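You operate a simulated robot arm through the tools that you are given. There is no shell and no other tool.

The job below is to be done with a simulated robot arm. You get a single attempt, and the scene is never put back.

JOB
Slide core 75 onto the purple peg, then push the board in and lock it.
Fine: the red knob frees the board and ends at HELD; pull the board out to load it. Where these are worked on the way, their far stop is far enough and under half their travel is too little: peg board.

The check looks at the end state, three seconds after you hand in, the way a careful person would. Anything else that was tipped, shoved, dropped, spilled or broken makes it a failure.

ROBOT AND FRAMES
A 6-joint arm with a two-finger gripper, fixed in place. Base frame: the origin is at the foot of the arm, x ahead of it, y to its left, z up. Units: m, rad, N and s.
Its first joint turns from -2.897 to 2.897 rad. Payload 2.45 kg.
Tool frame: the origin (TCP) lies between the finger pads and is the grasp point; the fingertips stand 0.02 m ahead of it; z points along the fingers, y is the line along which they close. Largest opening 0.14 m; the body of the gripper starts 0.168 m behind the TCP.
Orientation is that of the tool frame in the base frame, as [roll, pitch, yaw] about the fixed x, y, z axes, in that order (R = Rz(yaw) Ry(pitch) Rx(roll)). With the fingers straight down and closing along the base's y, the tool's x points along the base's -x, its y along +y and its z along -z.

CONTROLS
- The arm moves only by the tool nudge_tool. Its argument "motion" is a list of rows, each an object of numbers (a shift or turn left out is 0, a gripper value left out holds the last): "x", "y", "z": the shift along the tool's x, y, z in units of 25 mm (1.0 is 25 mm); "ax", "ay", "az": the turn, a rotation vector about the tool's x, y, z in units of 5 degrees (1.0 is 5 degrees). In form: [{"x": .., "y": .., "z": .., "ax": .., "ay": .., "az": ..}, ...]. A call has 1 to 20 rows; each row shifts and turns the commanded pose from where the row before left it, along the tool's axes as they then stand. "claw" is the opening, from 0 (shut) to 1 (fully open), set as the call begins (left out, the last holds). A call with a number of a shift or a turn outside -1 to 1 is refused whole. Rows are played at 5 a second. More than 0.05 m and 0.15 rad between two rows, or a gripper value outside its range, and nothing of the call is played. Where a pose cannot be reached the arm comes as near as it can. A force on the tool above 90 N (or 10 N above the force at the start of the call, whichever is more), or a blocked arm, ends the call early, and 0.2 s more pass. Each finger travels about 0.045 m/s and halts on what it meets, pressing with about 33 N; the grip force reading is that of the motor and also rises with nothing between the fingers. The clock runs only during rows and for 0.2 s after the last one: add rows that do not move to give the fingers time. The reply holds the time, the measured pose of the TCP, the force on the tool along the base axes, the opening and the grip force, in the units named above and with some noise, with the torque about the TCP (base axes, N m) and any sound that the robot's microphone picked up.
- Cameras (640 x 400 px; columns grow to the right, rows downward): "scene" is fixed at [0.0493, 0.4987, 1.5284]; the picture's right is [-0.03, -1.00, 0.00], its down [-0.53, 0.01, -0.85] and it looks along [0.85, -0.02, -0.53] (base axes); focal length 333 px, centre (320, 200). "wrist" rides on the gripper at [0.078, 0.011, -0.209] in the tool frame; the picture's right is [-0.14, 0.99, 0.00], its down [-0.92, -0.13, -0.37] and it looks along [-0.37, -0.05, 0.93] (tool axes); focal length 280 px, centre (320, 200). There is no depth. A picture from a camera that has moved, and an enlarged one, comes with that camera's place and axes in the base frame and with its lens.
- grab_frame(camera): a new picture of that camera. The clock stands still meanwhile.
- close_up(camera, box): a new picture of the part [left, top, right, bottom] of that camera's present view, enlarged. The clock stands still meanwhile.
- sign_off(): hands the job in; it is judged then, once.

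Nothing tells you positions but the pictures and the camera data. Unless the task says otherwise, let go and move clear before handing in.

The tools are called after "Request:" by a JSON object that holds its "method" and its "body". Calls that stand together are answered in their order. nudge_tool: Moves the arm, as the interface text tells. Its arguments: {"type":"object","properties":{"motion":{"type":"array","items":{"type":"object","properties":{"x":{"type":"number"},"y":{"type":"number"},"z":{"type":"number"},"ax":{"type":"number"},"ay":{"type":"number"},"az":{"type":"number"}}}},"claw":{"type":"number"}},"required":["motion"]} The other tools are called the same way: grab_frame (camera) takes a picture; close_up (camera, box) takes an enlarged picture of a part of a camera's view; sign_off () hands the job in.

At the start:

```text
clock: 0.0
tcp_pos: [0.8093, 0.1112, 1.2129]
orientation: [3.141, -0.001, -3.141]
wrist_force: [0.6, -0.1, 0.5]
wrist_torque: [0.02, -0.01, -0.03]
grip_width: 0.1401
grasp_force: 0.1
```

scene: 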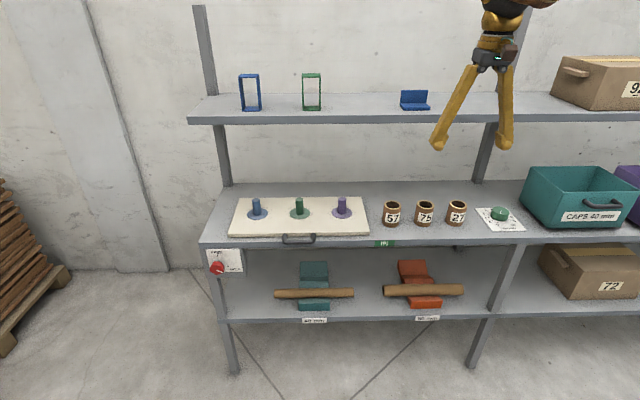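
wrist: 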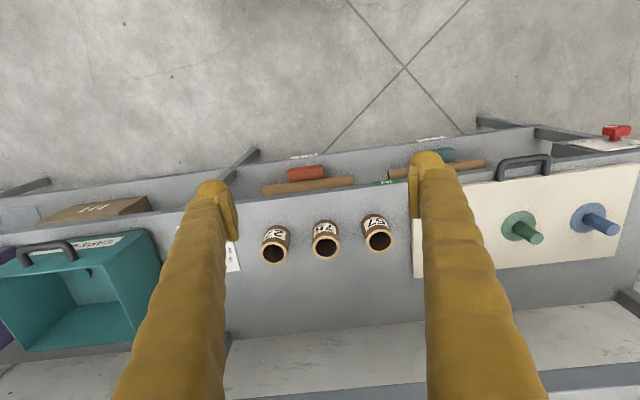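

I see a shelf with a peg board (blue, green and purple pegs), three cores marked 57, 75 and 27, and a red knob at the left shelf edge. I'll take enlarged views first to read the labels and place things.

Request:
{"method": "close_up", "body": {"camera": "scene", "box": [190, 170, 390, 295]}}

Request:
{"method": "close_up", "body": {"camera": "scene", "box": [360, 180, 540, 292]}}

Request:
{"method": "close_up", "body": {"camera": "scene", "box": [196, 236, 260, 286]}}

Request:
{"method": "close_up", "body": {"camera": "wrist", "box": [400, 100, 640, 250]}}

```text
3.20 times, centred on (290, 232) of scene
camera zoom: at [0.0493, 0.4987, 1.5284], right [-0.03, -1.0, 0.0], down [-0.53, 0.01, -0.85], along [0.85, -0.02, -0.53], focal length 1064 px, centre (416, 96)
```

zoom: 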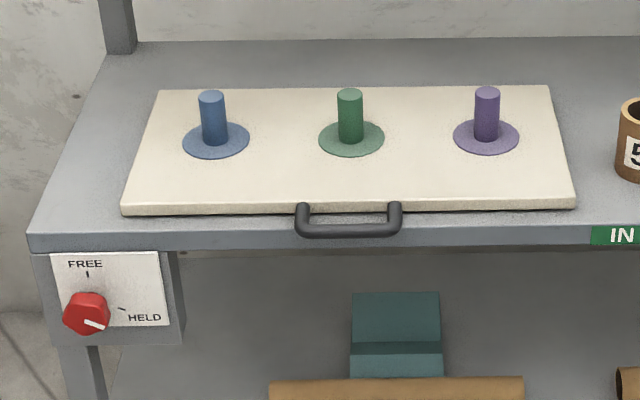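

```text
3.56 times, centred on (450, 236) of scene
camera zoom: at [0.0493, 0.4987, 1.5284], right [-0.03, -1.0, 0.0], down [-0.53, 0.01, -0.85], along [0.85, -0.02, -0.53], focal length 1182 px, centre (-142, 72)
```

zoom: 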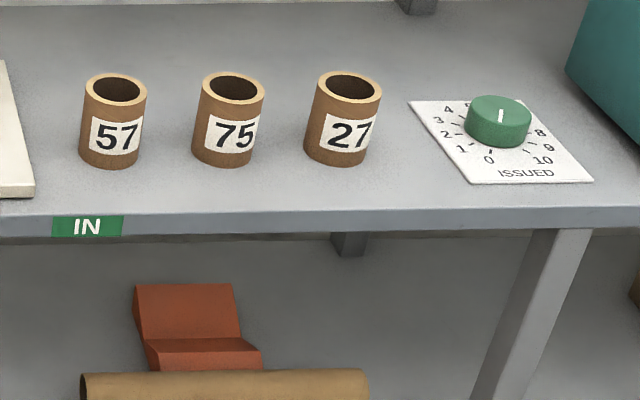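

```text
8.00 times, centred on (228, 261) of scene
camera zoom: at [0.0493, 0.4987, 1.5284], right [-0.03, -1.0, 0.0], down [-0.53, 0.01, -0.85], along [0.85, -0.02, -0.53], focal length 2660 px, centre (1056, -288)
```

zoom: 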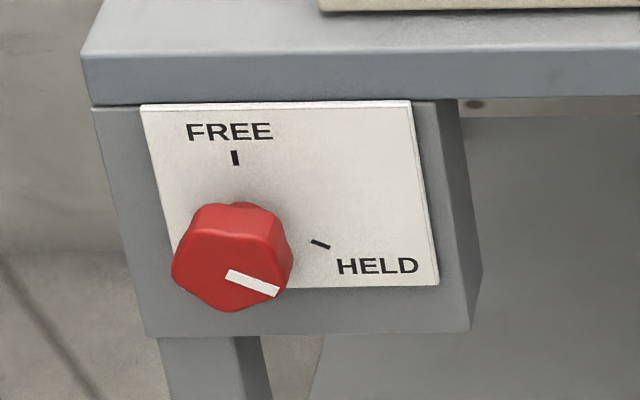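

```text
2.67 times, centred on (520, 175) of wrist
camera zoom: at [0.7322, 0.1227, 1.4231], right [0.14, 0.99, 0.0], down [0.92, -0.13, 0.37], along [0.37, -0.05, -0.93], focal length 748 px, centre (-213, 267)
```

zoom: 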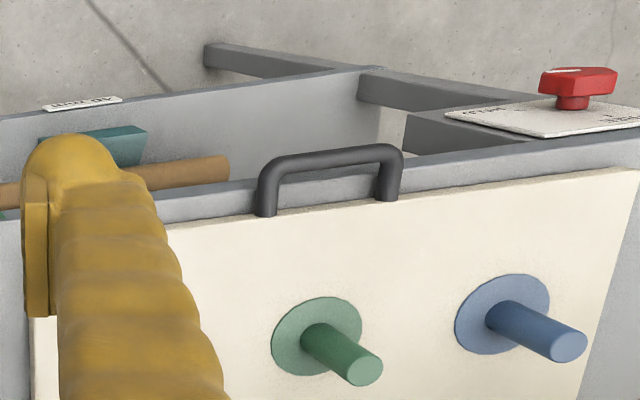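

The red knob sits at about [0.94, 0.845, 0.70], facing the robot and pointing to HELD. The handle is near [0.95, 0.555, 0.80], core 75 is the middle one near [1.07, 0.087] with its top at 0.867, and the purple peg is near [1.11, 0.39]. I'll swing left, clear of the shelf, then tip the tool forward towards the knob.

Request:
{"method": "nudge_tool", "body": {"motion": [{"x": 0.5, "y": 1}, {"x": 0.5, "y": 1}, {"x": 0.5, "y": 1}, {"x": 0.5, "y": 1}, {"x": 0.5, "y": 1}, {"x": 0.5, "y": 1}, {"x": 0.5, "y": 1}, {"x": 0.5, "y": 1}, {"x": 0.5, "y": 1}, {"x": 0.5, "y": 1}, {"x": 0.5, "y": 1}, {"x": 0.5, "y": 1}, {"x": 0.5, "y": 1}, {"x": 0.5, "y": 1}, {"x": 0.5, "y": 1}, {"x": 0.5, "y": 1}], "claw": 0.7}}

```text
clock: 3.4
tcp_pos: [0.6095, 0.5113, 1.213]
orientation: [3.141, 0.0, -3.14]
wrist_force: [-0.5, -0.1, -0.5]
wrist_torque: [-0.01, 0.0, 0.01]
grip_width: 0.0979
grasp_force: 0.0
```

The arm is clear of the shelf with the tool still straight down. Now I'll tip the tool forward in place.

Request:
{"method": "nudge_tool", "body": {"motion": [{"ay": -1}, {"ay": -1}, {"ay": -1}, {"ay": -1}, {"ay": -1}, {"ay": -1}, {"ay": -1}, {"ay": -1}, {"ay": -1}, {"ay": -1}, {"ay": -1}, {"ay": -1}, {"ay": -1}, {"ay": -1}, {"ay": -1}, {"ay": -1}, {"ay": -1}, {"ay": -1}]}}

Request:
{"method": "grab_frame", "body": {"camera": "wrist"}}

Request:
{"method": "grab_frame", "body": {"camera": "scene"}}

```text
clock: 7.2
tcp_pos: [0.6114, 0.5139, 1.2074]
orientation: [-1.894, 1.565, -1.894]
wrist_force: [-0.6, -0.6, 0.6]
wrist_torque: [-0.02, 0.07, -0.01]
grip_width: 0.0979
grasp_force: 0.1
```

```text
taken
camera wrist: at [0.4023, 0.5245, 1.1306], right [0.0, 0.99, 0.13], down [-0.37, -0.12, 0.92], along [0.93, -0.05, 0.36], focal length 280 px, centre (320, 200)
```

wrist: 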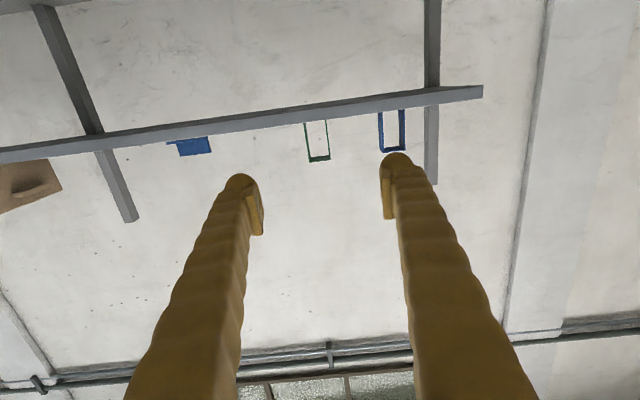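

```text
taken
```

scene: 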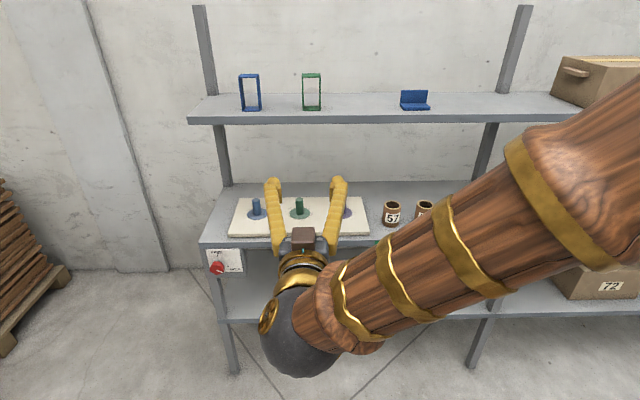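

The tool now points forward and the way left is clear. I'll go down and left to stand in front of the knob, still well back from the shelf edge.

Request:
{"method": "nudge_tool", "body": {"motion": [{"x": 1, "y": 0.66}, {"x": 1, "y": 0.66}, {"x": 1, "y": 0.66}, {"x": 1, "y": 0.66}, {"x": 1, "y": 0.66}, {"x": 1, "y": 0.66}, {"x": 1, "y": 0.66}, {"x": 1, "y": 0.66}, {"x": 1, "y": 0.66}, {"x": 1, "y": 0.66}, {"x": 1, "y": 0.66}, {"x": 1, "y": 0.66}, {"x": 1, "y": 0.66}, {"x": 1, "y": 0.66}, {"x": 1, "y": 0.66}, {"x": 1, "y": 0.66}, {"x": 1, "y": 0.66}, {"x": 1, "y": 0.66}, {"x": 1, "y": 0.66}, {"x": 1, "y": 0.66}]}}

Request:
{"method": "grab_frame", "body": {"camera": "wrist"}}

Request:
{"method": "grab_frame", "body": {"camera": "scene"}}

```text
clock: 11.4
tcp_pos: [0.609, 0.841, 0.7138]
orientation: [0.015, 1.569, 0.016]
wrist_force: [1.2, -0.1, -0.1]
wrist_torque: [-0.01, 0.04, -0.02]
grip_width: 0.0981
grasp_force: 0.1
```

```text
taken
camera wrist: at [0.4, 0.8531, 0.6358], right [0.0, 0.99, 0.14], down [-0.37, -0.13, 0.92], along [0.93, -0.05, 0.37], focal length 280 px, centre (320, 200)
```

wrist: 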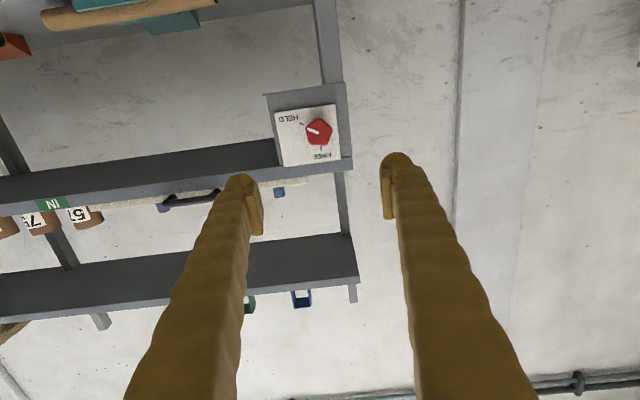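

```text
taken
```

scene: 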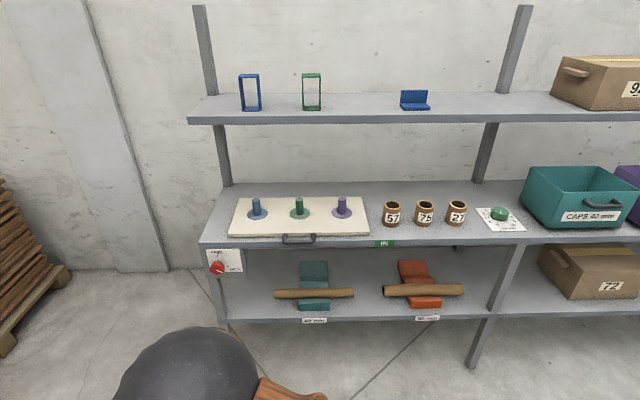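

Request:
{"method": "close_up", "body": {"camera": "wrist", "box": [256, 75, 376, 150]}}

Request:
{"method": "close_up", "body": {"camera": "wrist", "box": [0, 130, 360, 330]}}

Request:
{"method": "close_up", "body": {"camera": "scene", "box": [200, 250, 240, 280]}}

```text
5.33 times, centred on (316, 112) of wrist
camera zoom: at [0.4, 0.8531, 0.6358], right [0.0, 0.99, 0.14], down [-0.37, -0.13, 0.92], along [0.93, -0.05, 0.37], focal length 1495 px, centre (341, 667)
```

zoom: 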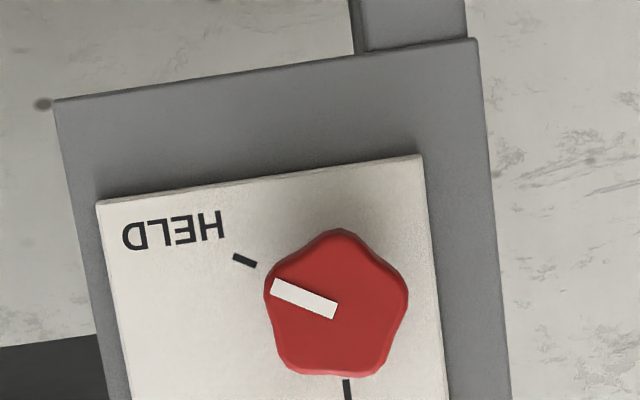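

```text
1.78 times, centred on (180, 230) of wrist
camera zoom: at [0.4, 0.8531, 0.6358], right [0.0, 0.99, 0.14], down [-0.37, -0.13, 0.92], along [0.93, -0.05, 0.37], focal length 498 px, centre (569, 147)
```

zoom: 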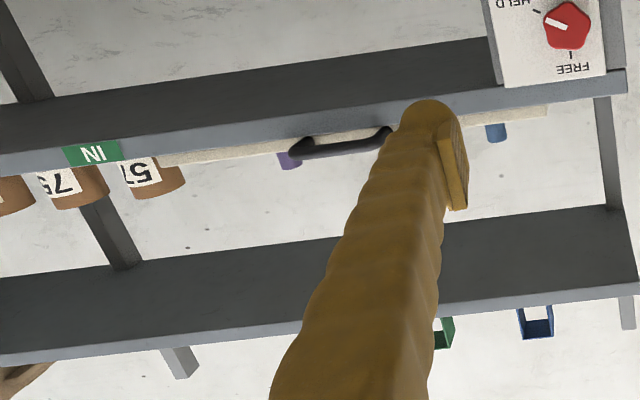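

```text
13.33 times, centred on (220, 265) of scene
camera zoom: at [0.0493, 0.4987, 1.5284], right [-0.03, -1.0, 0.0], down [-0.53, 0.01, -0.85], along [0.85, -0.02, -0.53], focal length 4434 px, centre (1653, -667)
```

zoom: 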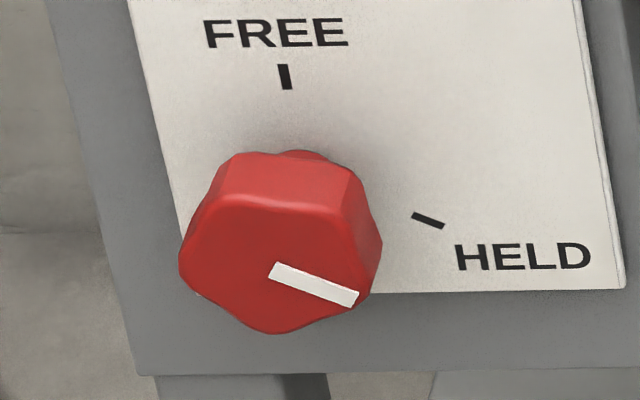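

The knob has five lobes and its pointer is at HELD, about 110° clockwise from FREE. Its face is near [0.91, 0.841, 0.711] and its plate is at x ≈ 0.946. I'll roll the tool 56° so the jaws line up with a lobe and the flat opposite it, then check.

Request:
{"method": "nudge_tool", "body": {"motion": [{"az": 0.9333}, {"az": 0.9333}, {"az": 0.9333}, {"az": 0.9333}, {"az": 0.9333}, {"az": 0.9333}, {"az": 0.9333}, {"az": 0.9333}, {"az": 0.9333}, {"az": 0.9333}, {"az": 0.9333}, {"az": 0.9333}]}}

Request:
{"method": "grab_frame", "body": {"camera": "wrist"}}

```text
clock: 14.0
tcp_pos: [0.6116, 0.8507, 0.7181]
orientation: [1.582, 1.335, 1.575]
wrist_force: [-0.8, 0.5, -0.2]
wrist_torque: [0.07, -0.03, 0.04]
grip_width: 0.0981
grasp_force: 0.1
out of reach, approached as far as the arm can: row 3, 4, 5, 6, 7, 8, 9, 10, 11, 12
```

```text
taken
camera wrist: at [0.4035, 0.882, 0.6453], right [0.01, 0.93, 0.36], down [-0.37, -0.34, 0.87], along [0.93, -0.14, 0.34], focal length 280 px, centre (320, 200)
```

wrist: 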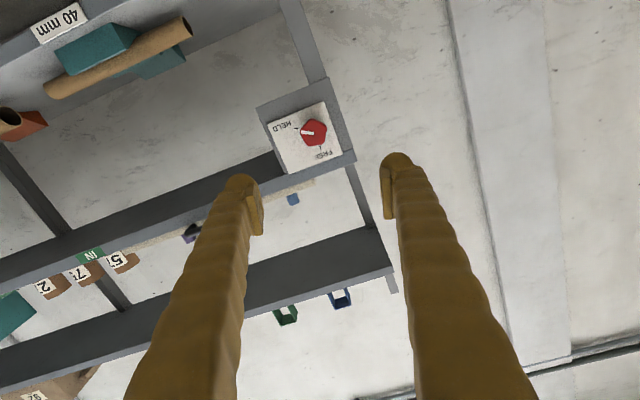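

The arm runs out of wrist range at about +13° of roll, so I'll use another lobe pair at −16°. That leaves the whole turn on the free side. I'll roll back and check whether the command follows the measured pose.

Request:
{"method": "nudge_tool", "body": {"motion": [{"az": -0.9833}, {"az": -0.9833}, {"az": -0.9833}, {"az": -0.9833}, {"az": -0.9833}, {"az": -0.9833}, {}]}}

```text
clock: 15.6
tcp_pos: [0.6126, 0.8494, 0.7184]
orientation: [-1.579, 1.291, -1.584]
wrist_force: [-0.2, -0.6, 0.1]
wrist_torque: [-0.01, 0.0, 0.02]
grip_width: 0.0977
grasp_force: 0.0
```

The command does follow the measured pose, and the roll is now −16°. I'll centre on the knob, move in to just short of it, and try the full −110° turn in free air.

Request:
{"method": "nudge_tool", "body": {"motion": [{"x": 0.38, "y": -0.244}, {"z": 1}, {"z": 1}, {"z": 1}, {"z": 1}, {"z": 1}, {"z": 1}, {"z": 1}, {"z": 1}, {}]}}

Request:
{"method": "grab_frame", "body": {"camera": "wrist"}}

Request:
{"method": "nudge_tool", "body": {"motion": [{"az": -1}, {"az": -1}, {"az": -1}, {"az": -1}, {"az": -1}, {"az": -1}, {"az": -1}, {"az": -1}, {"az": -1}, {"az": -1}, {"az": -1}, {"az": -1}, {"az": -1}, {"az": -1}, {"az": -1}, {"az": -1}, {"az": -1}, {"az": -1}, {"az": -1}, {"az": -1}]}}

Request:
{"method": "grab_frame", "body": {"camera": "wrist"}}

```text
clock: 17.8
tcp_pos: [0.8124, 0.8421, 0.7098]
orientation: [-1.579, 1.29, -1.585]
wrist_force: [-0.3, -0.5, -0.2]
wrist_torque: [0.03, 0.03, 0.0]
grip_width: 0.098
grasp_force: 0.0
```

```text
taken
camera wrist: at [0.6041, 0.8337, 0.6321], right [0.01, 0.99, -0.14], down [-0.37, 0.13, 0.92], along [0.93, 0.05, 0.36], focal length 280 px, centre (320, 200)
```

wrist: 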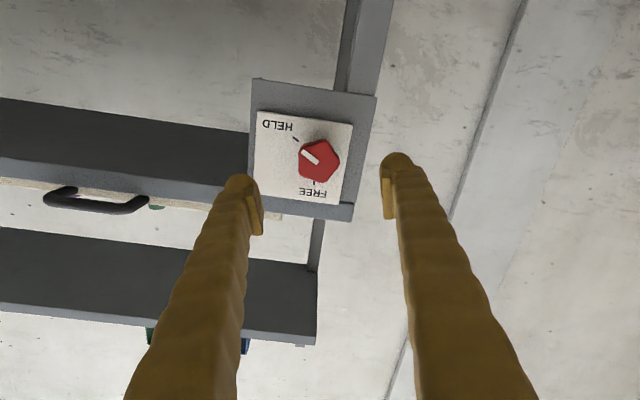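

```text
clock: 22.0
tcp_pos: [0.8119, 0.8421, 0.7087]
orientation: [-1.575, -0.455, -1.577]
wrist_force: [0.2, 0.0, 0.1]
wrist_torque: [0.01, 0.03, -0.02]
grip_width: 0.0985
grasp_force: 0.1
```

```text
taken
camera wrist: at [0.6035, 0.7687, 0.735], right [0.0, -0.31, -0.95], down [-0.36, 0.89, -0.29], along [0.93, 0.34, -0.12], focal length 280 px, centre (320, 200)
```

wrist: 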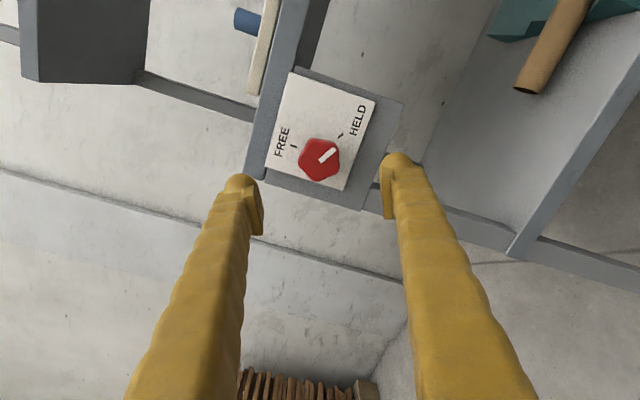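

The full turn is reachable and the knob stays centred between the jaws. I'll turn back to about −10° and advance so the fingers straddle the knob.

Request:
{"method": "nudge_tool", "body": {"motion": [{"az": 1}, {"az": 1}, {"az": 1}, {"az": 1}, {"az": 1}, {"az": 1}, {"az": 1}, {"az": 1}, {"az": 1}, {"az": 1}, {"az": 1}, {"az": 1}, {"az": 1}, {"az": 1}, {"az": 1}, {"az": 1}, {"az": 1}, {"az": 1}, {"az": 1}, {"az": 1}]}}

Request:
{"method": "nudge_tool", "body": {"motion": [{"az": 0.6}, {"az": 0.6}, {"z": 0.7}, {"z": 0.7}, {"z": 0.7}, {"z": 0.7}, {"z": 0.7}, {"z": 0.5}, {}]}}

Request:
{"method": "grab_frame", "body": {"camera": "wrist"}}

Request:
{"method": "close_up", "body": {"camera": "scene", "box": [180, 230, 276, 290]}}

```text
clock: 26.2
tcp_pos: [0.813, 0.841, 0.711]
orientation: [-1.58, 1.29, -1.583]
wrist_force: [-0.8, 0.8, 0.5]
wrist_torque: [-0.02, 0.03, -0.01]
grip_width: 0.098
grasp_force: 0.1
```

```text
clock: 28.2
tcp_pos: [0.9128, 0.8394, 0.71]
orientation: [-1.584, 1.393, -1.591]
wrist_force: [0.0, -1.2, 0.1]
wrist_torque: [0.01, 0.03, 0.01]
grip_width: 0.0983
grasp_force: 0.1
```

```text
taken
camera wrist: at [0.7029, 0.8391, 0.6326], right [0.01, 1.0, -0.04], down [-0.37, 0.04, 0.93], along [0.93, 0.01, 0.37], focal length 280 px, centre (320, 200)
```

wrist: 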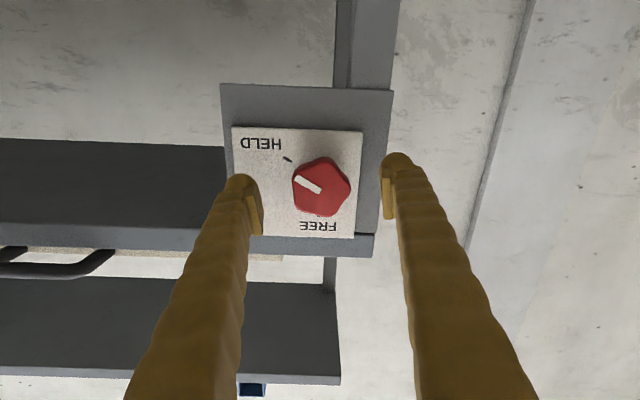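

```text
6.67 times, centred on (228, 260) of scene
camera zoom: at [0.0493, 0.4987, 1.5284], right [-0.03, -1.0, 0.0], down [-0.53, 0.01, -0.85], along [0.85, -0.02, -0.53], focal length 2217 px, centre (933, -200)
```

zoom: 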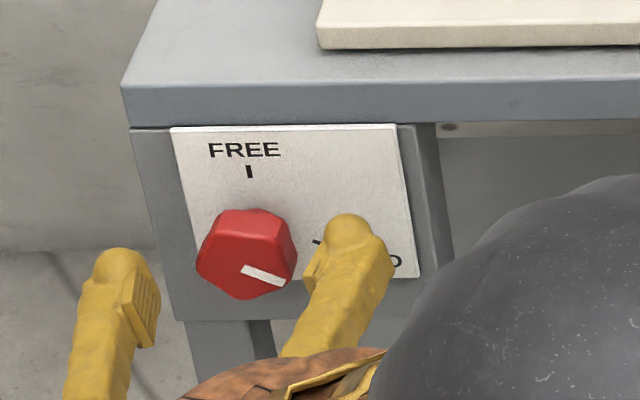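

The fingers straddle the knob with the tips short of the plate. I'll close the jaws on it.

Request:
{"method": "nudge_tool", "body": {"motion": [{}, {}, {}, {}, {}, {}], "claw": 0}}

Request:
{"method": "grab_frame", "body": {"camera": "wrist"}}

```text
clock: 29.6
tcp_pos: [0.9124, 0.8397, 0.7112]
orientation: [-1.585, 1.394, -1.589]
wrist_force: [1.7, 1.9, 0.5]
wrist_torque: [-0.01, 0.06, 0.03]
grip_width: 0.0443
grasp_force: 45.5
```

```text
taken
camera wrist: at [0.7027, 0.8391, 0.6325], right [0.01, 1.0, -0.04], down [-0.37, 0.04, 0.93], along [0.93, 0.01, 0.37], focal length 280 px, centre (320, 200)
```

wrist: 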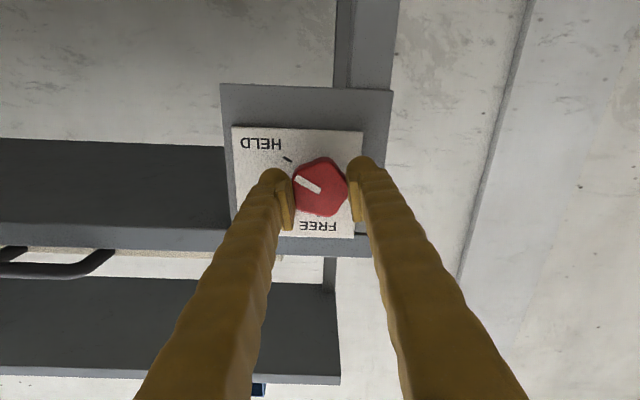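

The jaws hold the knob at 44 mm, with the lobe on one pad and the flat on the other. I'll start turning it towards FREE.

Request:
{"method": "nudge_tool", "body": {"motion": [{"az": -0.8}, {"az": -0.8}, {"az": -0.8}, {"az": -0.8}, {"az": -0.8}, {"az": -0.8}, {"az": -0.8}, {"az": -0.8}]}}

Request:
{"method": "grab_frame", "body": {"camera": "wrist"}}

```text
clock: 31.4
tcp_pos: [0.9117, 0.8402, 0.711]
orientation: [-1.572, 0.836, -1.578]
wrist_force: [-29.7, -19.3, 12.4]
wrist_torque: [0.0, -0.44, -0.44]
grip_width: 0.0441
grasp_force: 44.8
```

```text
taken
camera wrist: at [0.7027, 0.7981, 0.6458], right [0.0, 0.83, -0.56], down [-0.36, 0.52, 0.77], along [0.93, 0.2, 0.3], focal length 280 px, centre (320, 200)
```

wrist: 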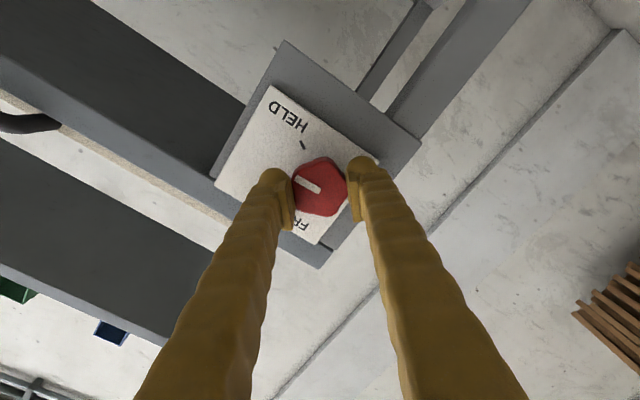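

The knob turns with the jaws and its pointer has left HELD. I'll keep going and watch the forces.

Request:
{"method": "nudge_tool", "body": {"motion": [{"az": -0.8}, {"az": -0.8}, {"az": -0.8}, {"az": -0.8}, {"az": -0.8}, {"az": -0.8}, {"az": -0.8}, {"az": -0.8}]}}

Request:
{"method": "grab_frame", "body": {"camera": "wrist"}}

```text
clock: 33.2
tcp_pos: [0.9117, 0.8405, 0.7098]
orientation: [-1.574, 0.278, -1.577]
wrist_force: [-22.2, -0.4, 9.7]
wrist_torque: [-0.04, -0.2, 0.07]
grip_width: 0.0435
grasp_force: 44.9
```

```text
taken
camera wrist: at [0.7031, 0.7706, 0.6792], right [0.0, 0.4, -0.92], down [-0.36, 0.85, 0.38], along [0.93, 0.33, 0.15], focal length 280 px, centre (320, 200)
```

wrist: 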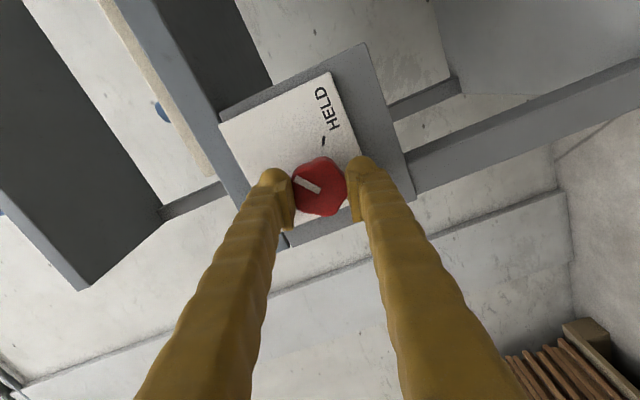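

The knob has turned about 64°. I'll carry on towards FREE.

Request:
{"method": "nudge_tool", "body": {"motion": [{"az": -0.8}, {"az": -0.8}, {"az": -0.8}, {"az": -0.8}, {"az": -0.8}, {"az": -0.8}, {"az": -0.8}, {"az": -0.8}, {"az": -0.8}, {"az": -0.8}, {"az": -0.8}, {"az": -0.8}]}}

Request:
{"method": "grab_frame", "body": {"camera": "wrist"}}

Request:
{"method": "close_up", "body": {"camera": "scene", "box": [180, 230, 276, 290]}}

```text
clock: 35.8
tcp_pos: [0.9108, 0.8407, 0.7099]
orientation: [-1.573, -0.56, -1.574]
wrist_force: [6.9, 12.6, 0.1]
wrist_torque: [-0.04, -0.08, 0.01]
grip_width: 0.0437
grasp_force: 44.9
```

```text
taken
camera wrist: at [0.7032, 0.7707, 0.7428], right [0.0, -0.41, -0.91], down [-0.36, 0.85, -0.38], along [0.93, 0.33, -0.15], focal length 280 px, centre (320, 200)
```

wrist: 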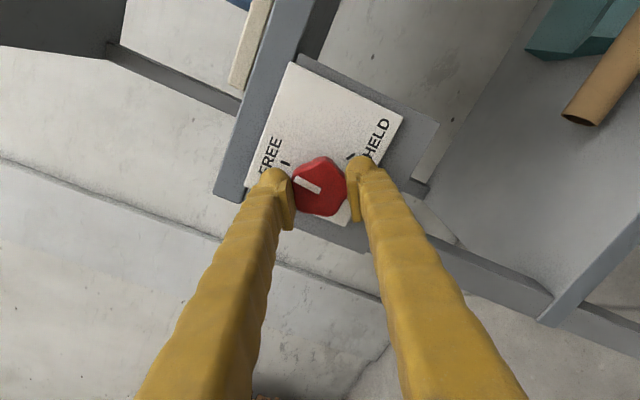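

```text
6.67 times, centred on (228, 260) of scene
camera zoom: at [0.0493, 0.4987, 1.5284], right [-0.03, -1.0, 0.0], down [-0.53, 0.01, -0.85], along [0.85, -0.02, -0.53], focal length 2217 px, centre (933, -200)
```

zoom: 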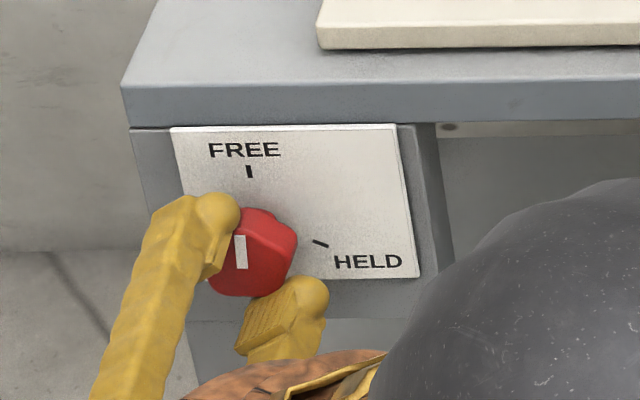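

The pointer is within a few degrees of FREE. I'll turn a little more to finish, then look at it before letting go.

Request:
{"method": "nudge_tool", "body": {"motion": [{"az": -0.6}, {"az": -0.6}, {}]}}

Request:
{"method": "close_up", "body": {"camera": "scene", "box": [196, 240, 252, 275]}}

Request:
{"method": "close_up", "body": {"camera": "wrist", "box": [240, 120, 400, 220]}}

```text
clock: 36.6
tcp_pos: [0.9117, 0.8408, 0.7085]
orientation: [-1.574, -0.666, -1.574]
wrist_force: [-17.3, -6.7, 0.8]
wrist_torque: [1.04, -0.07, -0.18]
grip_width: 0.0437
grasp_force: 44.9
```

```text
11.43 times, centred on (224, 258) of scene
camera zoom: at [0.0493, 0.4987, 1.5284], right [-0.03, -1.0, 0.0], down [-0.53, 0.01, -0.85], along [0.85, -0.02, -0.53], focal length 3801 px, centre (1417, -457)
```

zoom: 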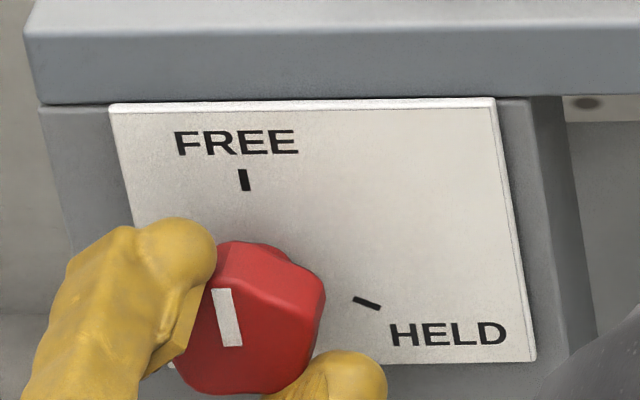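

```text
4.00 times, centred on (320, 170) of wrist
camera zoom: at [0.7033, 0.7747, 0.75], right [-0.01, -0.5, -0.86], down [-0.37, 0.81, -0.47], along [0.93, 0.31, -0.19], focal length 1122 px, centre (320, 320)
```

zoom: 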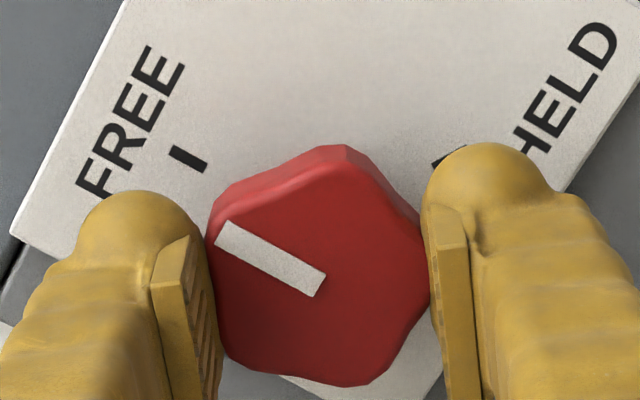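

The knob met its stop with the pointer in line with FREE. I'll open the jaws, back off, and check that it stays there.

Request:
{"method": "nudge_tool", "body": {"motion": [{}, {}, {}, {}, {"z": -1}, {"z": -1}, {"z": -1}, {"z": -1}], "claw": 0.7}}

Request:
{"method": "close_up", "body": {"camera": "scene", "box": [196, 240, 252, 275]}}

Request:
{"method": "nudge_tool", "body": {"motion": [{"az": 0.955}, {"az": 0.955}, {"az": 0.955}, {"az": 0.955}, {"az": 0.955}, {"az": 0.955}, {"az": 0.955}, {"az": 0.955}]}}

Request:
{"method": "nudge_tool", "body": {"motion": [{"x": 0.96, "y": -0.3}, {"x": 0.96, "y": -0.3}, {"x": 0.96, "y": -0.3}, {"x": 0.96, "y": -0.3}, {"x": 0.96, "y": -0.3}, {"x": 0.96, "y": -0.3}, {"x": 0.96, "y": -0.3}, {"x": 0.96, "y": -0.3}, {"x": 0.96, "y": -0.3}, {"x": 0.96, "y": -0.3}, {"x": 0.96, "y": -0.3}, {"x": 0.96, "y": -0.3}, {}]}}

Request:
{"method": "grab_frame", "body": {"camera": "wrist"}}

Request:
{"method": "grab_frame", "body": {"camera": "scene"}}

```text
clock: 38.4
tcp_pos: [0.8142, 0.8424, 0.7097]
orientation: [-1.575, -0.664, -1.575]
wrist_force: [0.3, -1.1, -0.9]
wrist_torque: [0.01, 0.02, 0.0]
grip_width: 0.0981
grasp_force: 0.1
```

```text
11.43 times, centred on (224, 258) of scene
camera zoom: at [0.0493, 0.4987, 1.5284], right [-0.03, -1.0, 0.0], down [-0.53, 0.01, -0.85], along [0.85, -0.02, -0.53], focal length 3801 px, centre (1417, -457)
```

zoom: 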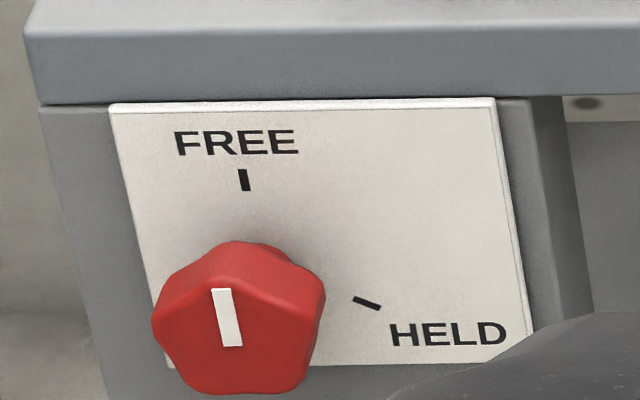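

```text
clock: 40.2
tcp_pos: [0.8117, 0.8414, 0.7097]
orientation: [-1.572, 0.003, -1.577]
wrist_force: [-0.5, 0.4, 0.4]
wrist_torque: [0.02, 0.01, -0.01]
grip_width: 0.098
grasp_force: 0.0
```

```text
clock: 43.0
tcp_pos: [0.8087, 0.5519, 0.7994]
orientation: [-1.573, 0.002, -1.575]
wrist_force: [0.6, 1.2, -0.8]
wrist_torque: [-0.01, -0.02, -0.02]
grip_width: 0.0981
grasp_force: 0.1
```

```text
taken
camera wrist: at [0.6001, 0.4759, 0.7894], right [0.0, 0.14, -0.99], down [-0.36, 0.92, 0.13], along [0.93, 0.36, 0.05], focal length 280 px, centre (320, 200)
```

wrist: 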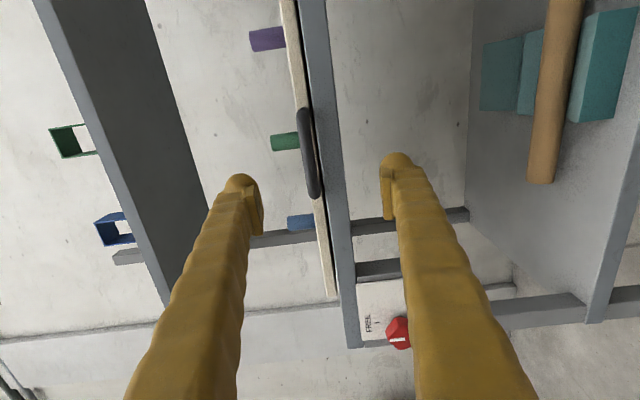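

```text
taken
```

scene: 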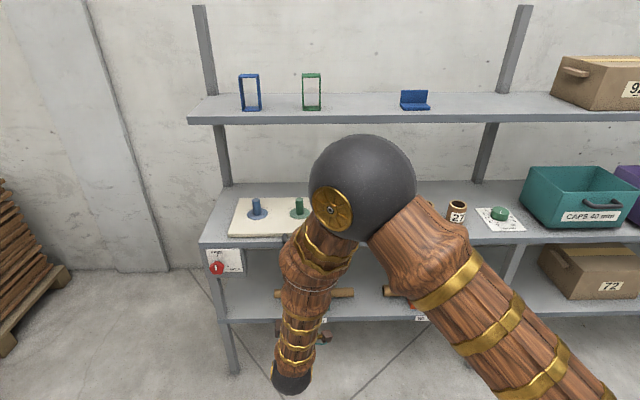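

Request:
{"method": "close_up", "body": {"camera": "wrist", "box": [240, 60, 400, 220]}}

```text
2.50 times, centred on (320, 140) of wrist
camera zoom: at [0.6001, 0.4759, 0.7894], right [0.0, 0.14, -0.99], down [-0.36, 0.92, 0.13], along [0.93, 0.36, 0.05], focal length 701 px, centre (320, 350)
```

zoom: 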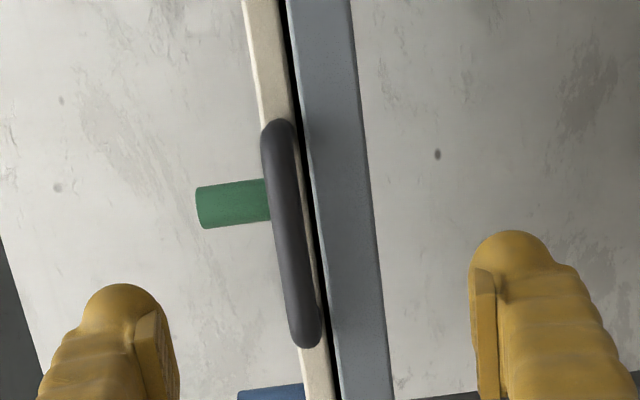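

The knob is at FREE. The handle bar runs along y from 0.49 to 0.605 at z ≈ 0.813, just in front of the board. I'll pitch the tool 30° down so the upper finger hooks behind the bar and the lower finger stays clear of the shelf edge, then go to a standoff.

Request:
{"method": "nudge_tool", "body": {"motion": [{"ax": -1}, {"ax": -1}, {"ax": -1}, {"ax": -1}, {"ax": -1}, {"ax": -1}, {"x": 0.12, "z": 0.4, "y": -0.77}, {"z": 0.4, "y": -0.77}, {"z": 0.4, "y": -0.77}, {"z": 0.36, "y": -0.77}, {}], "claw": 0.45}}

Request:
{"method": "grab_frame", "body": {"camera": "wrist"}}

Request:
{"method": "grab_frame", "body": {"camera": "scene"}}

```text
clock: 45.4
tcp_pos: [0.8839, 0.5506, 0.8453]
orientation: [-2.096, 0.002, -1.575]
wrist_force: [-0.7, 0.0, 0.3]
wrist_torque: [0.0, 0.05, 0.02]
grip_width: 0.0633
grasp_force: 0.1
```

```text
taken
camera wrist: at [0.6972, 0.474, 0.9414], right [-0.5, 0.14, -0.86], down [-0.25, 0.92, 0.3], along [0.83, 0.36, -0.42], focal length 280 px, centre (320, 200)
```

wrist: 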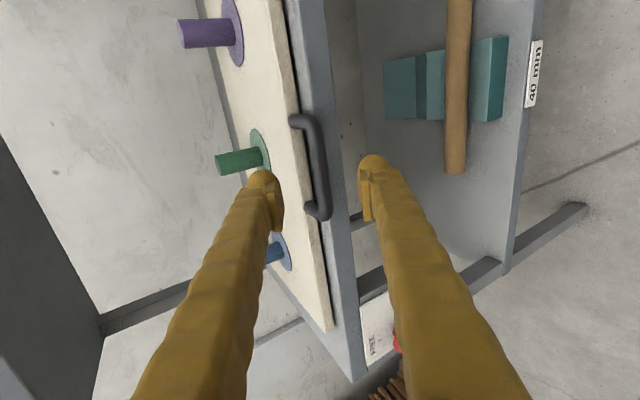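

```text
taken
```

scene: 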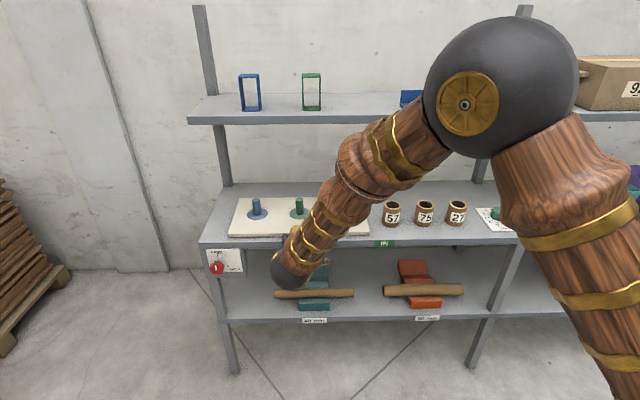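

Request:
{"method": "close_up", "body": {"camera": "wrist", "box": [240, 90, 400, 240]}}

```text
2.67 times, centred on (320, 165) of wrist
camera zoom: at [0.6972, 0.474, 0.9414], right [-0.5, 0.14, -0.86], down [-0.25, 0.92, 0.3], along [0.83, 0.36, -0.42], focal length 748 px, centre (320, 293)
```

zoom: 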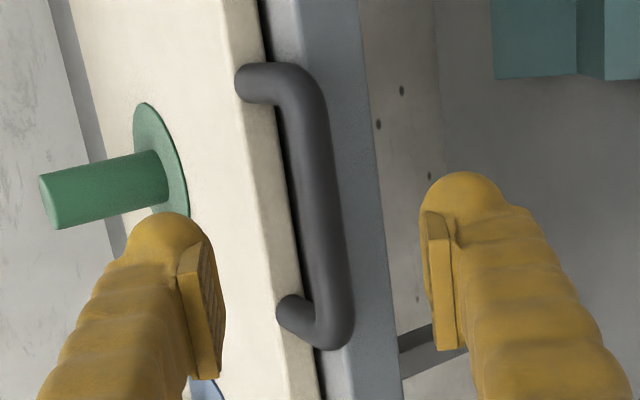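

The bar sits on the tool axis about 6 cm ahead, with roughly 3 cm of clear space behind it. I'll advance and close on it.

Request:
{"method": "nudge_tool", "body": {"motion": [{"z": 0.5}, {"z": 0.5}, {"z": 0.5}, {"z": 0.5}, {"z": 0.44}, {}]}}

Request:
{"method": "nudge_tool", "body": {"motion": [{}, {}, {}, {}, {}], "claw": 0}}

Request:
{"method": "close_up", "body": {"camera": "wrist", "box": [220, 90, 420, 270]}}

```text
clock: 46.8
tcp_pos: [0.9354, 0.5486, 0.8166]
orientation: [-2.094, 0.002, -1.575]
wrist_force: [-1.3, 0.8, 0.5]
wrist_torque: [0.01, 0.03, -0.01]
grip_width: 0.0629
grasp_force: 0.0
```

```text
clock: 48.0
tcp_pos: [0.9345, 0.5497, 0.8151]
orientation: [-2.098, 0.001, -1.577]
wrist_force: [-8.7, -1.2, -9.1]
wrist_torque: [-0.82, 0.07, 0.42]
grip_width: 0.0129
grasp_force: 39.4
```

```text
2.22 times, centred on (320, 180) of wrist
camera zoom: at [0.7483, 0.4729, 0.9113], right [-0.5, 0.14, -0.86], down [-0.25, 0.92, 0.3], along [0.83, 0.36, -0.42], focal length 623 px, centre (320, 244)
```

zoom: 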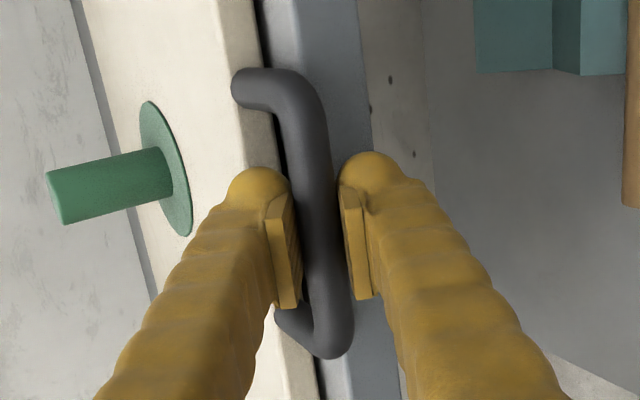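

The bar is gripped at 13 mm. I'll start pulling the board straight out towards the robot.

Request:
{"method": "nudge_tool", "body": {"motion": [{"z": -0.433, "y": 0.25}, {"z": -0.433, "y": 0.25}, {"z": -0.433, "y": 0.25}, {"z": -0.433, "y": 0.25}]}}

Request:
{"method": "grab_frame", "body": {"camera": "wrist"}}

Request:
{"method": "grab_frame", "body": {"camera": "scene"}}

```text
clock: 49.0
tcp_pos: [0.8857, 0.5498, 0.8154]
orientation: [-2.098, 0.001, -1.576]
wrist_force: [1.5, -13.0, -12.0]
wrist_torque: [-0.87, 0.06, 0.35]
grip_width: 0.013
grasp_force: 39.3
```

```text
taken
camera wrist: at [0.6993, 0.4732, 0.9109], right [-0.5, 0.14, -0.86], down [-0.25, 0.92, 0.3], along [0.83, 0.36, -0.42], focal length 280 px, centre (320, 200)
```

wrist: 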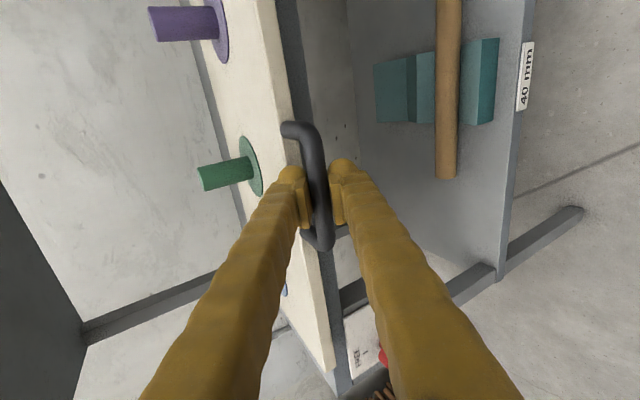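

```text
taken
```

scene: 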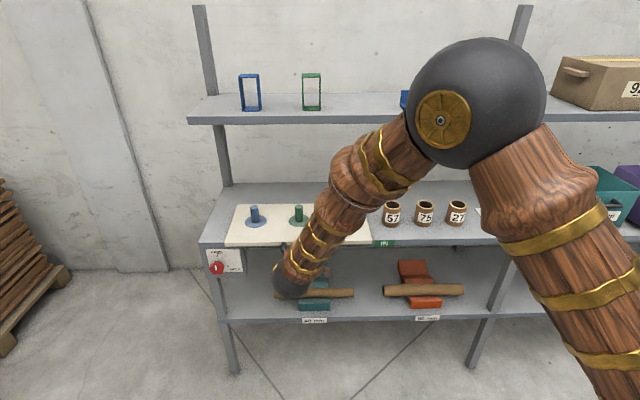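

The board slides out freely, about 5 cm so far. I'll keep pulling until it meets its stop.

Request:
{"method": "nudge_tool", "body": {"motion": [{"z": -0.433, "y": 0.25}, {"z": -0.433, "y": 0.25}, {"z": -0.433, "y": 0.25}, {"z": -0.433, "y": 0.25}, {"z": -0.433, "y": 0.25}, {"z": -0.433, "y": 0.25}]}}

Request:
{"method": "nudge_tool", "body": {"motion": [{"z": -0.35, "y": 0.2}, {"z": -0.35, "y": 0.2}, {"z": -0.35, "y": 0.2}, {"z": -0.35, "y": 0.2}, {"z": -0.35, "y": 0.2}, {"z": -0.35, "y": 0.2}]}}

Request:
{"method": "grab_frame", "body": {"camera": "wrist"}}

Request:
{"method": "grab_frame", "body": {"camera": "scene"}}

```text
clock: 50.4
tcp_pos: [0.8117, 0.5494, 0.8142]
orientation: [-2.099, 0.001, -1.577]
wrist_force: [0.5, -34.8, -18.2]
wrist_torque: [-0.95, 0.09, 0.22]
grip_width: 0.0129
grasp_force: 39.6
```

```text
clock: 51.8
tcp_pos: [0.7494, 0.5499, 0.8168]
orientation: [-2.099, 0.001, -1.576]
wrist_force: [-0.2, 0.7, -0.7]
wrist_torque: [-0.01, 0.02, 0.04]
grip_width: 0.0
grasp_force: 28.8
```

```text
taken
camera wrist: at [0.5635, 0.4741, 0.9121], right [-0.5, 0.14, -0.86], down [-0.25, 0.92, 0.3], along [0.83, 0.36, -0.42], focal length 280 px, centre (320, 200)
```

wrist: 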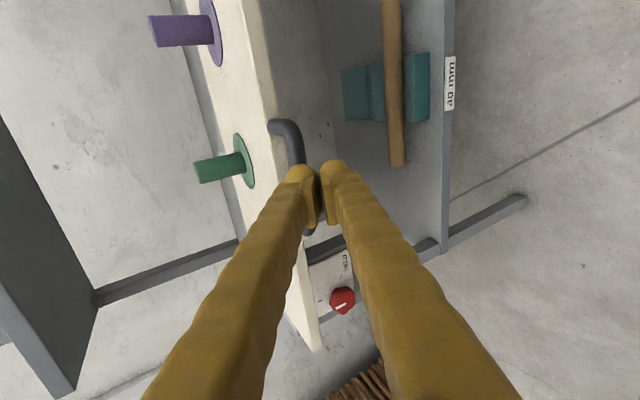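

```text
taken
```

scene: 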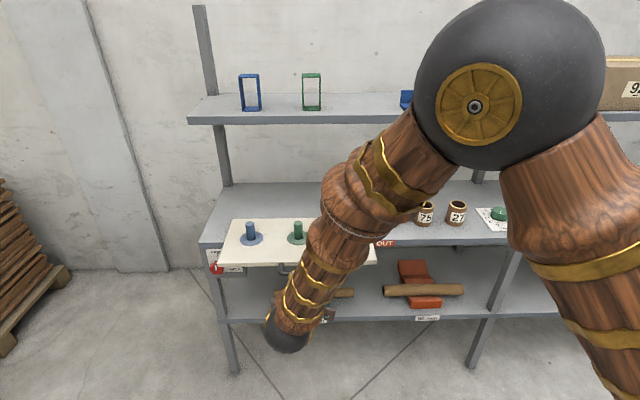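

The board has come out about 14 cm to its stop, the sign now reads OUT, and the jaws slipped off the bar. I'll back off, rise, and turn the tool to a 45° downward pitch with the jaws closing sideways, ready for the core.

Request:
{"method": "nudge_tool", "body": {"motion": [{"z": -0.866, "y": 0.5}, {"z": -0.866, "y": 0.5}, {"z": -0.5, "y": -0.866}, {"z": -0.5, "y": -0.866}, {"z": -0.5, "y": -0.866}, {"z": -0.5, "y": -0.866}, {"z": -0.5, "y": -0.866}, {"z": -0.5, "y": -0.866}, {"z": -0.5, "y": -0.866}, {"z": -0.5, "y": -0.866}]}}

Request:
{"method": "nudge_tool", "body": {"motion": [{"az": 1}, {"az": 1}, {"az": 1}, {"az": 1}, {"az": 1}, {"az": 1}, {"az": 1}, {"az": 1}, {"az": 1}, {"az": 1}, {"az": 1}, {"az": 1}, {"az": 1}, {"az": 1}, {"az": 1}, {"az": 1}, {"az": 1}, {"az": 1}], "claw": 0.7}}

Request:
{"method": "nudge_tool", "body": {"motion": [{"ay": 1}, {"ay": 1}, {"ay": 1}, {}]}}

Request:
{"method": "grab_frame", "body": {"camera": "wrist"}}

Request:
{"method": "grab_frame", "body": {"camera": "scene"}}

```text
clock: 54.0
tcp_pos: [0.7019, 0.5496, 1.0141]
orientation: [-2.099, 0.001, -1.576]
wrist_force: [0.5, -0.5, -0.1]
wrist_torque: [0.01, -0.01, 0.01]
grip_width: 0.0
grasp_force: 29.7
```

```text
clock: 57.8
tcp_pos: [0.7019, 0.5505, 1.0166]
orientation: [3.135, 1.044, 3.129]
wrist_force: [-1.0, 0.2, 0.2]
wrist_torque: [0.04, 0.0, 0.04]
grip_width: 0.098
grasp_force: 0.1
```

```text
clock: 58.8
tcp_pos: [0.7001, 0.5505, 1.0158]
orientation: [3.137, 0.782, 3.133]
wrist_force: [-0.5, 0.1, -0.4]
wrist_torque: [-0.01, -0.01, 0.01]
grip_width: 0.0982
grasp_force: 0.0
```

```text
taken
camera wrist: at [0.4989, 0.5629, 1.1098], right [0.1, 0.99, 0.1], down [0.39, -0.13, 0.91], along [0.91, -0.05, -0.4], focal length 280 px, centre (320, 200)
```

wrist: 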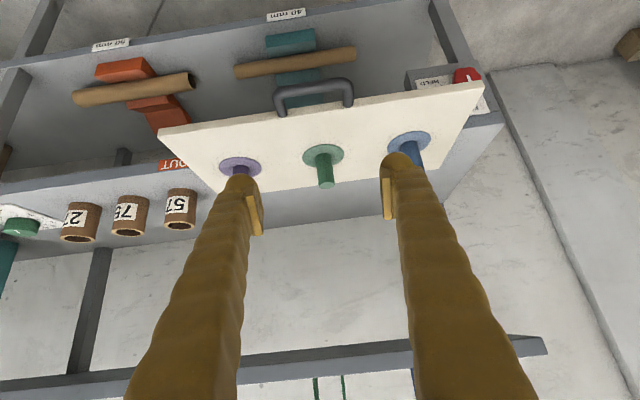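

```text
taken
```

scene: 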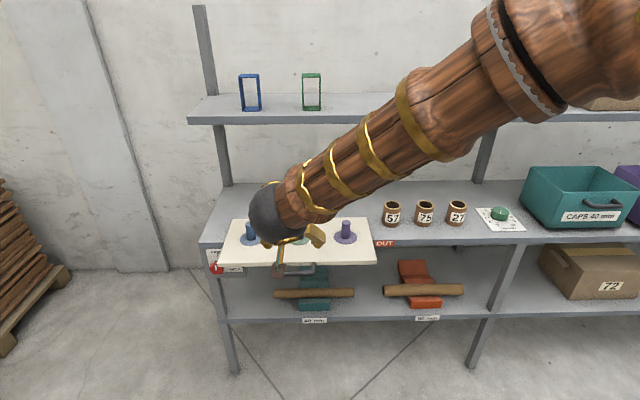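

I can see all the pegs and cores now. I'll move sideways at this height to stand in front of and above core 75, then look again.

Request:
{"method": "nudge_tool", "body": {"motion": [{"y": -0.975, "z": 0.12, "x": -0.12}, {"y": -0.975, "z": 0.12, "x": -0.12}, {"y": -0.975, "z": 0.12, "x": -0.12}, {"y": -0.975, "z": 0.12, "x": -0.12}, {"y": -0.975, "z": 0.12, "x": -0.12}, {"y": -0.975, "z": 0.12, "x": -0.12}, {"y": -0.975, "z": 0.12, "x": -0.12}, {"y": -0.975, "z": 0.12, "x": -0.12}, {"y": -0.975, "z": 0.12, "x": -0.12}, {"y": -0.975, "z": 0.12, "x": -0.12}, {"y": -0.975, "z": 0.12, "x": -0.12}, {"y": -0.975, "z": 0.12, "x": -0.12}, {"y": -0.975, "z": 0.12, "x": -0.12}, {"y": -0.975, "z": 0.12, "x": -0.12}, {"y": -0.975, "z": 0.12, "x": -0.12}, {"y": -0.975, "z": 0.12, "x": -0.12}, {"y": -0.975, "z": 0.12, "x": -0.12}, {"y": -0.975, "z": 0.12, "x": -0.12}, {"y": -0.975, "z": 0.12, "x": -0.12}, {}]}}

Request:
{"method": "grab_frame", "body": {"camera": "wrist"}}

Request:
{"method": "grab_frame", "body": {"camera": "scene"}}

Request:
{"method": "close_up", "body": {"camera": "wrist", "box": [230, 60, 410, 240]}}

Request:
{"method": "close_up", "body": {"camera": "scene", "box": [210, 190, 390, 290]}}

```text
clock: 63.0
tcp_pos: [0.78, 0.0877, 1.0147]
orientation: [3.14, 0.784, 3.134]
wrist_force: [0.4, 0.8, 0.4]
wrist_torque: [0.02, 0.0, -0.01]
grip_width: 0.0979
grasp_force: 0.1
```

```text
taken
camera wrist: at [0.5777, 0.1001, 1.1082], right [0.1, 0.99, 0.1], down [0.39, -0.13, 0.91], along [0.91, -0.06, -0.4], focal length 280 px, centre (320, 200)
```

wrist: 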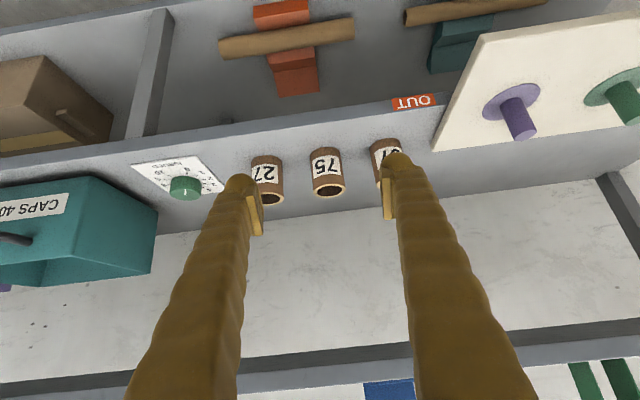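

```text
taken
```

scene: 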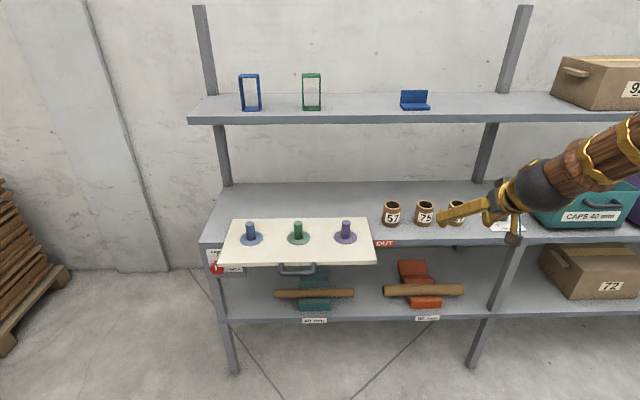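

```text
2.22 times, centred on (320, 150) of wrist
camera zoom: at [0.5777, 0.1001, 1.1082], right [0.1, 0.99, 0.1], down [0.39, -0.13, 0.91], along [0.91, -0.06, -0.4], focal length 623 px, centre (320, 311)
```

zoom: 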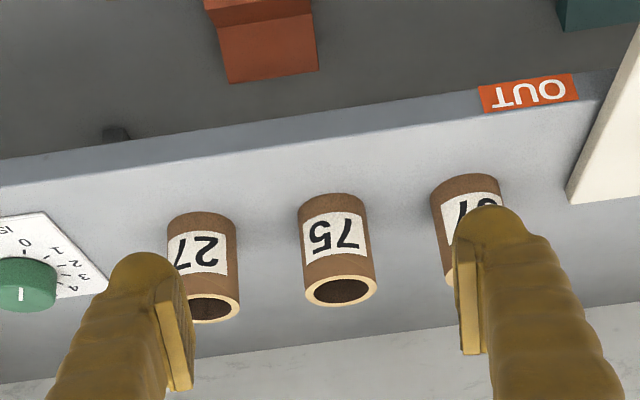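

```text
3.56 times, centred on (300, 240) of scene
camera zoom: at [0.0493, 0.4987, 1.5284], right [-0.03, -1.0, 0.0], down [-0.53, 0.01, -0.85], along [0.85, -0.02, -0.53], focal length 1182 px, centre (391, 58)
```

zoom: 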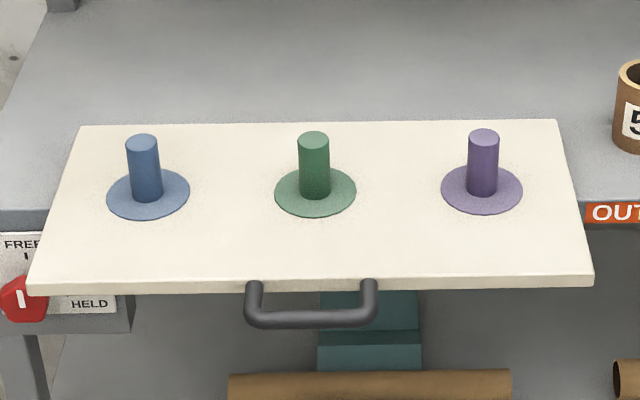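

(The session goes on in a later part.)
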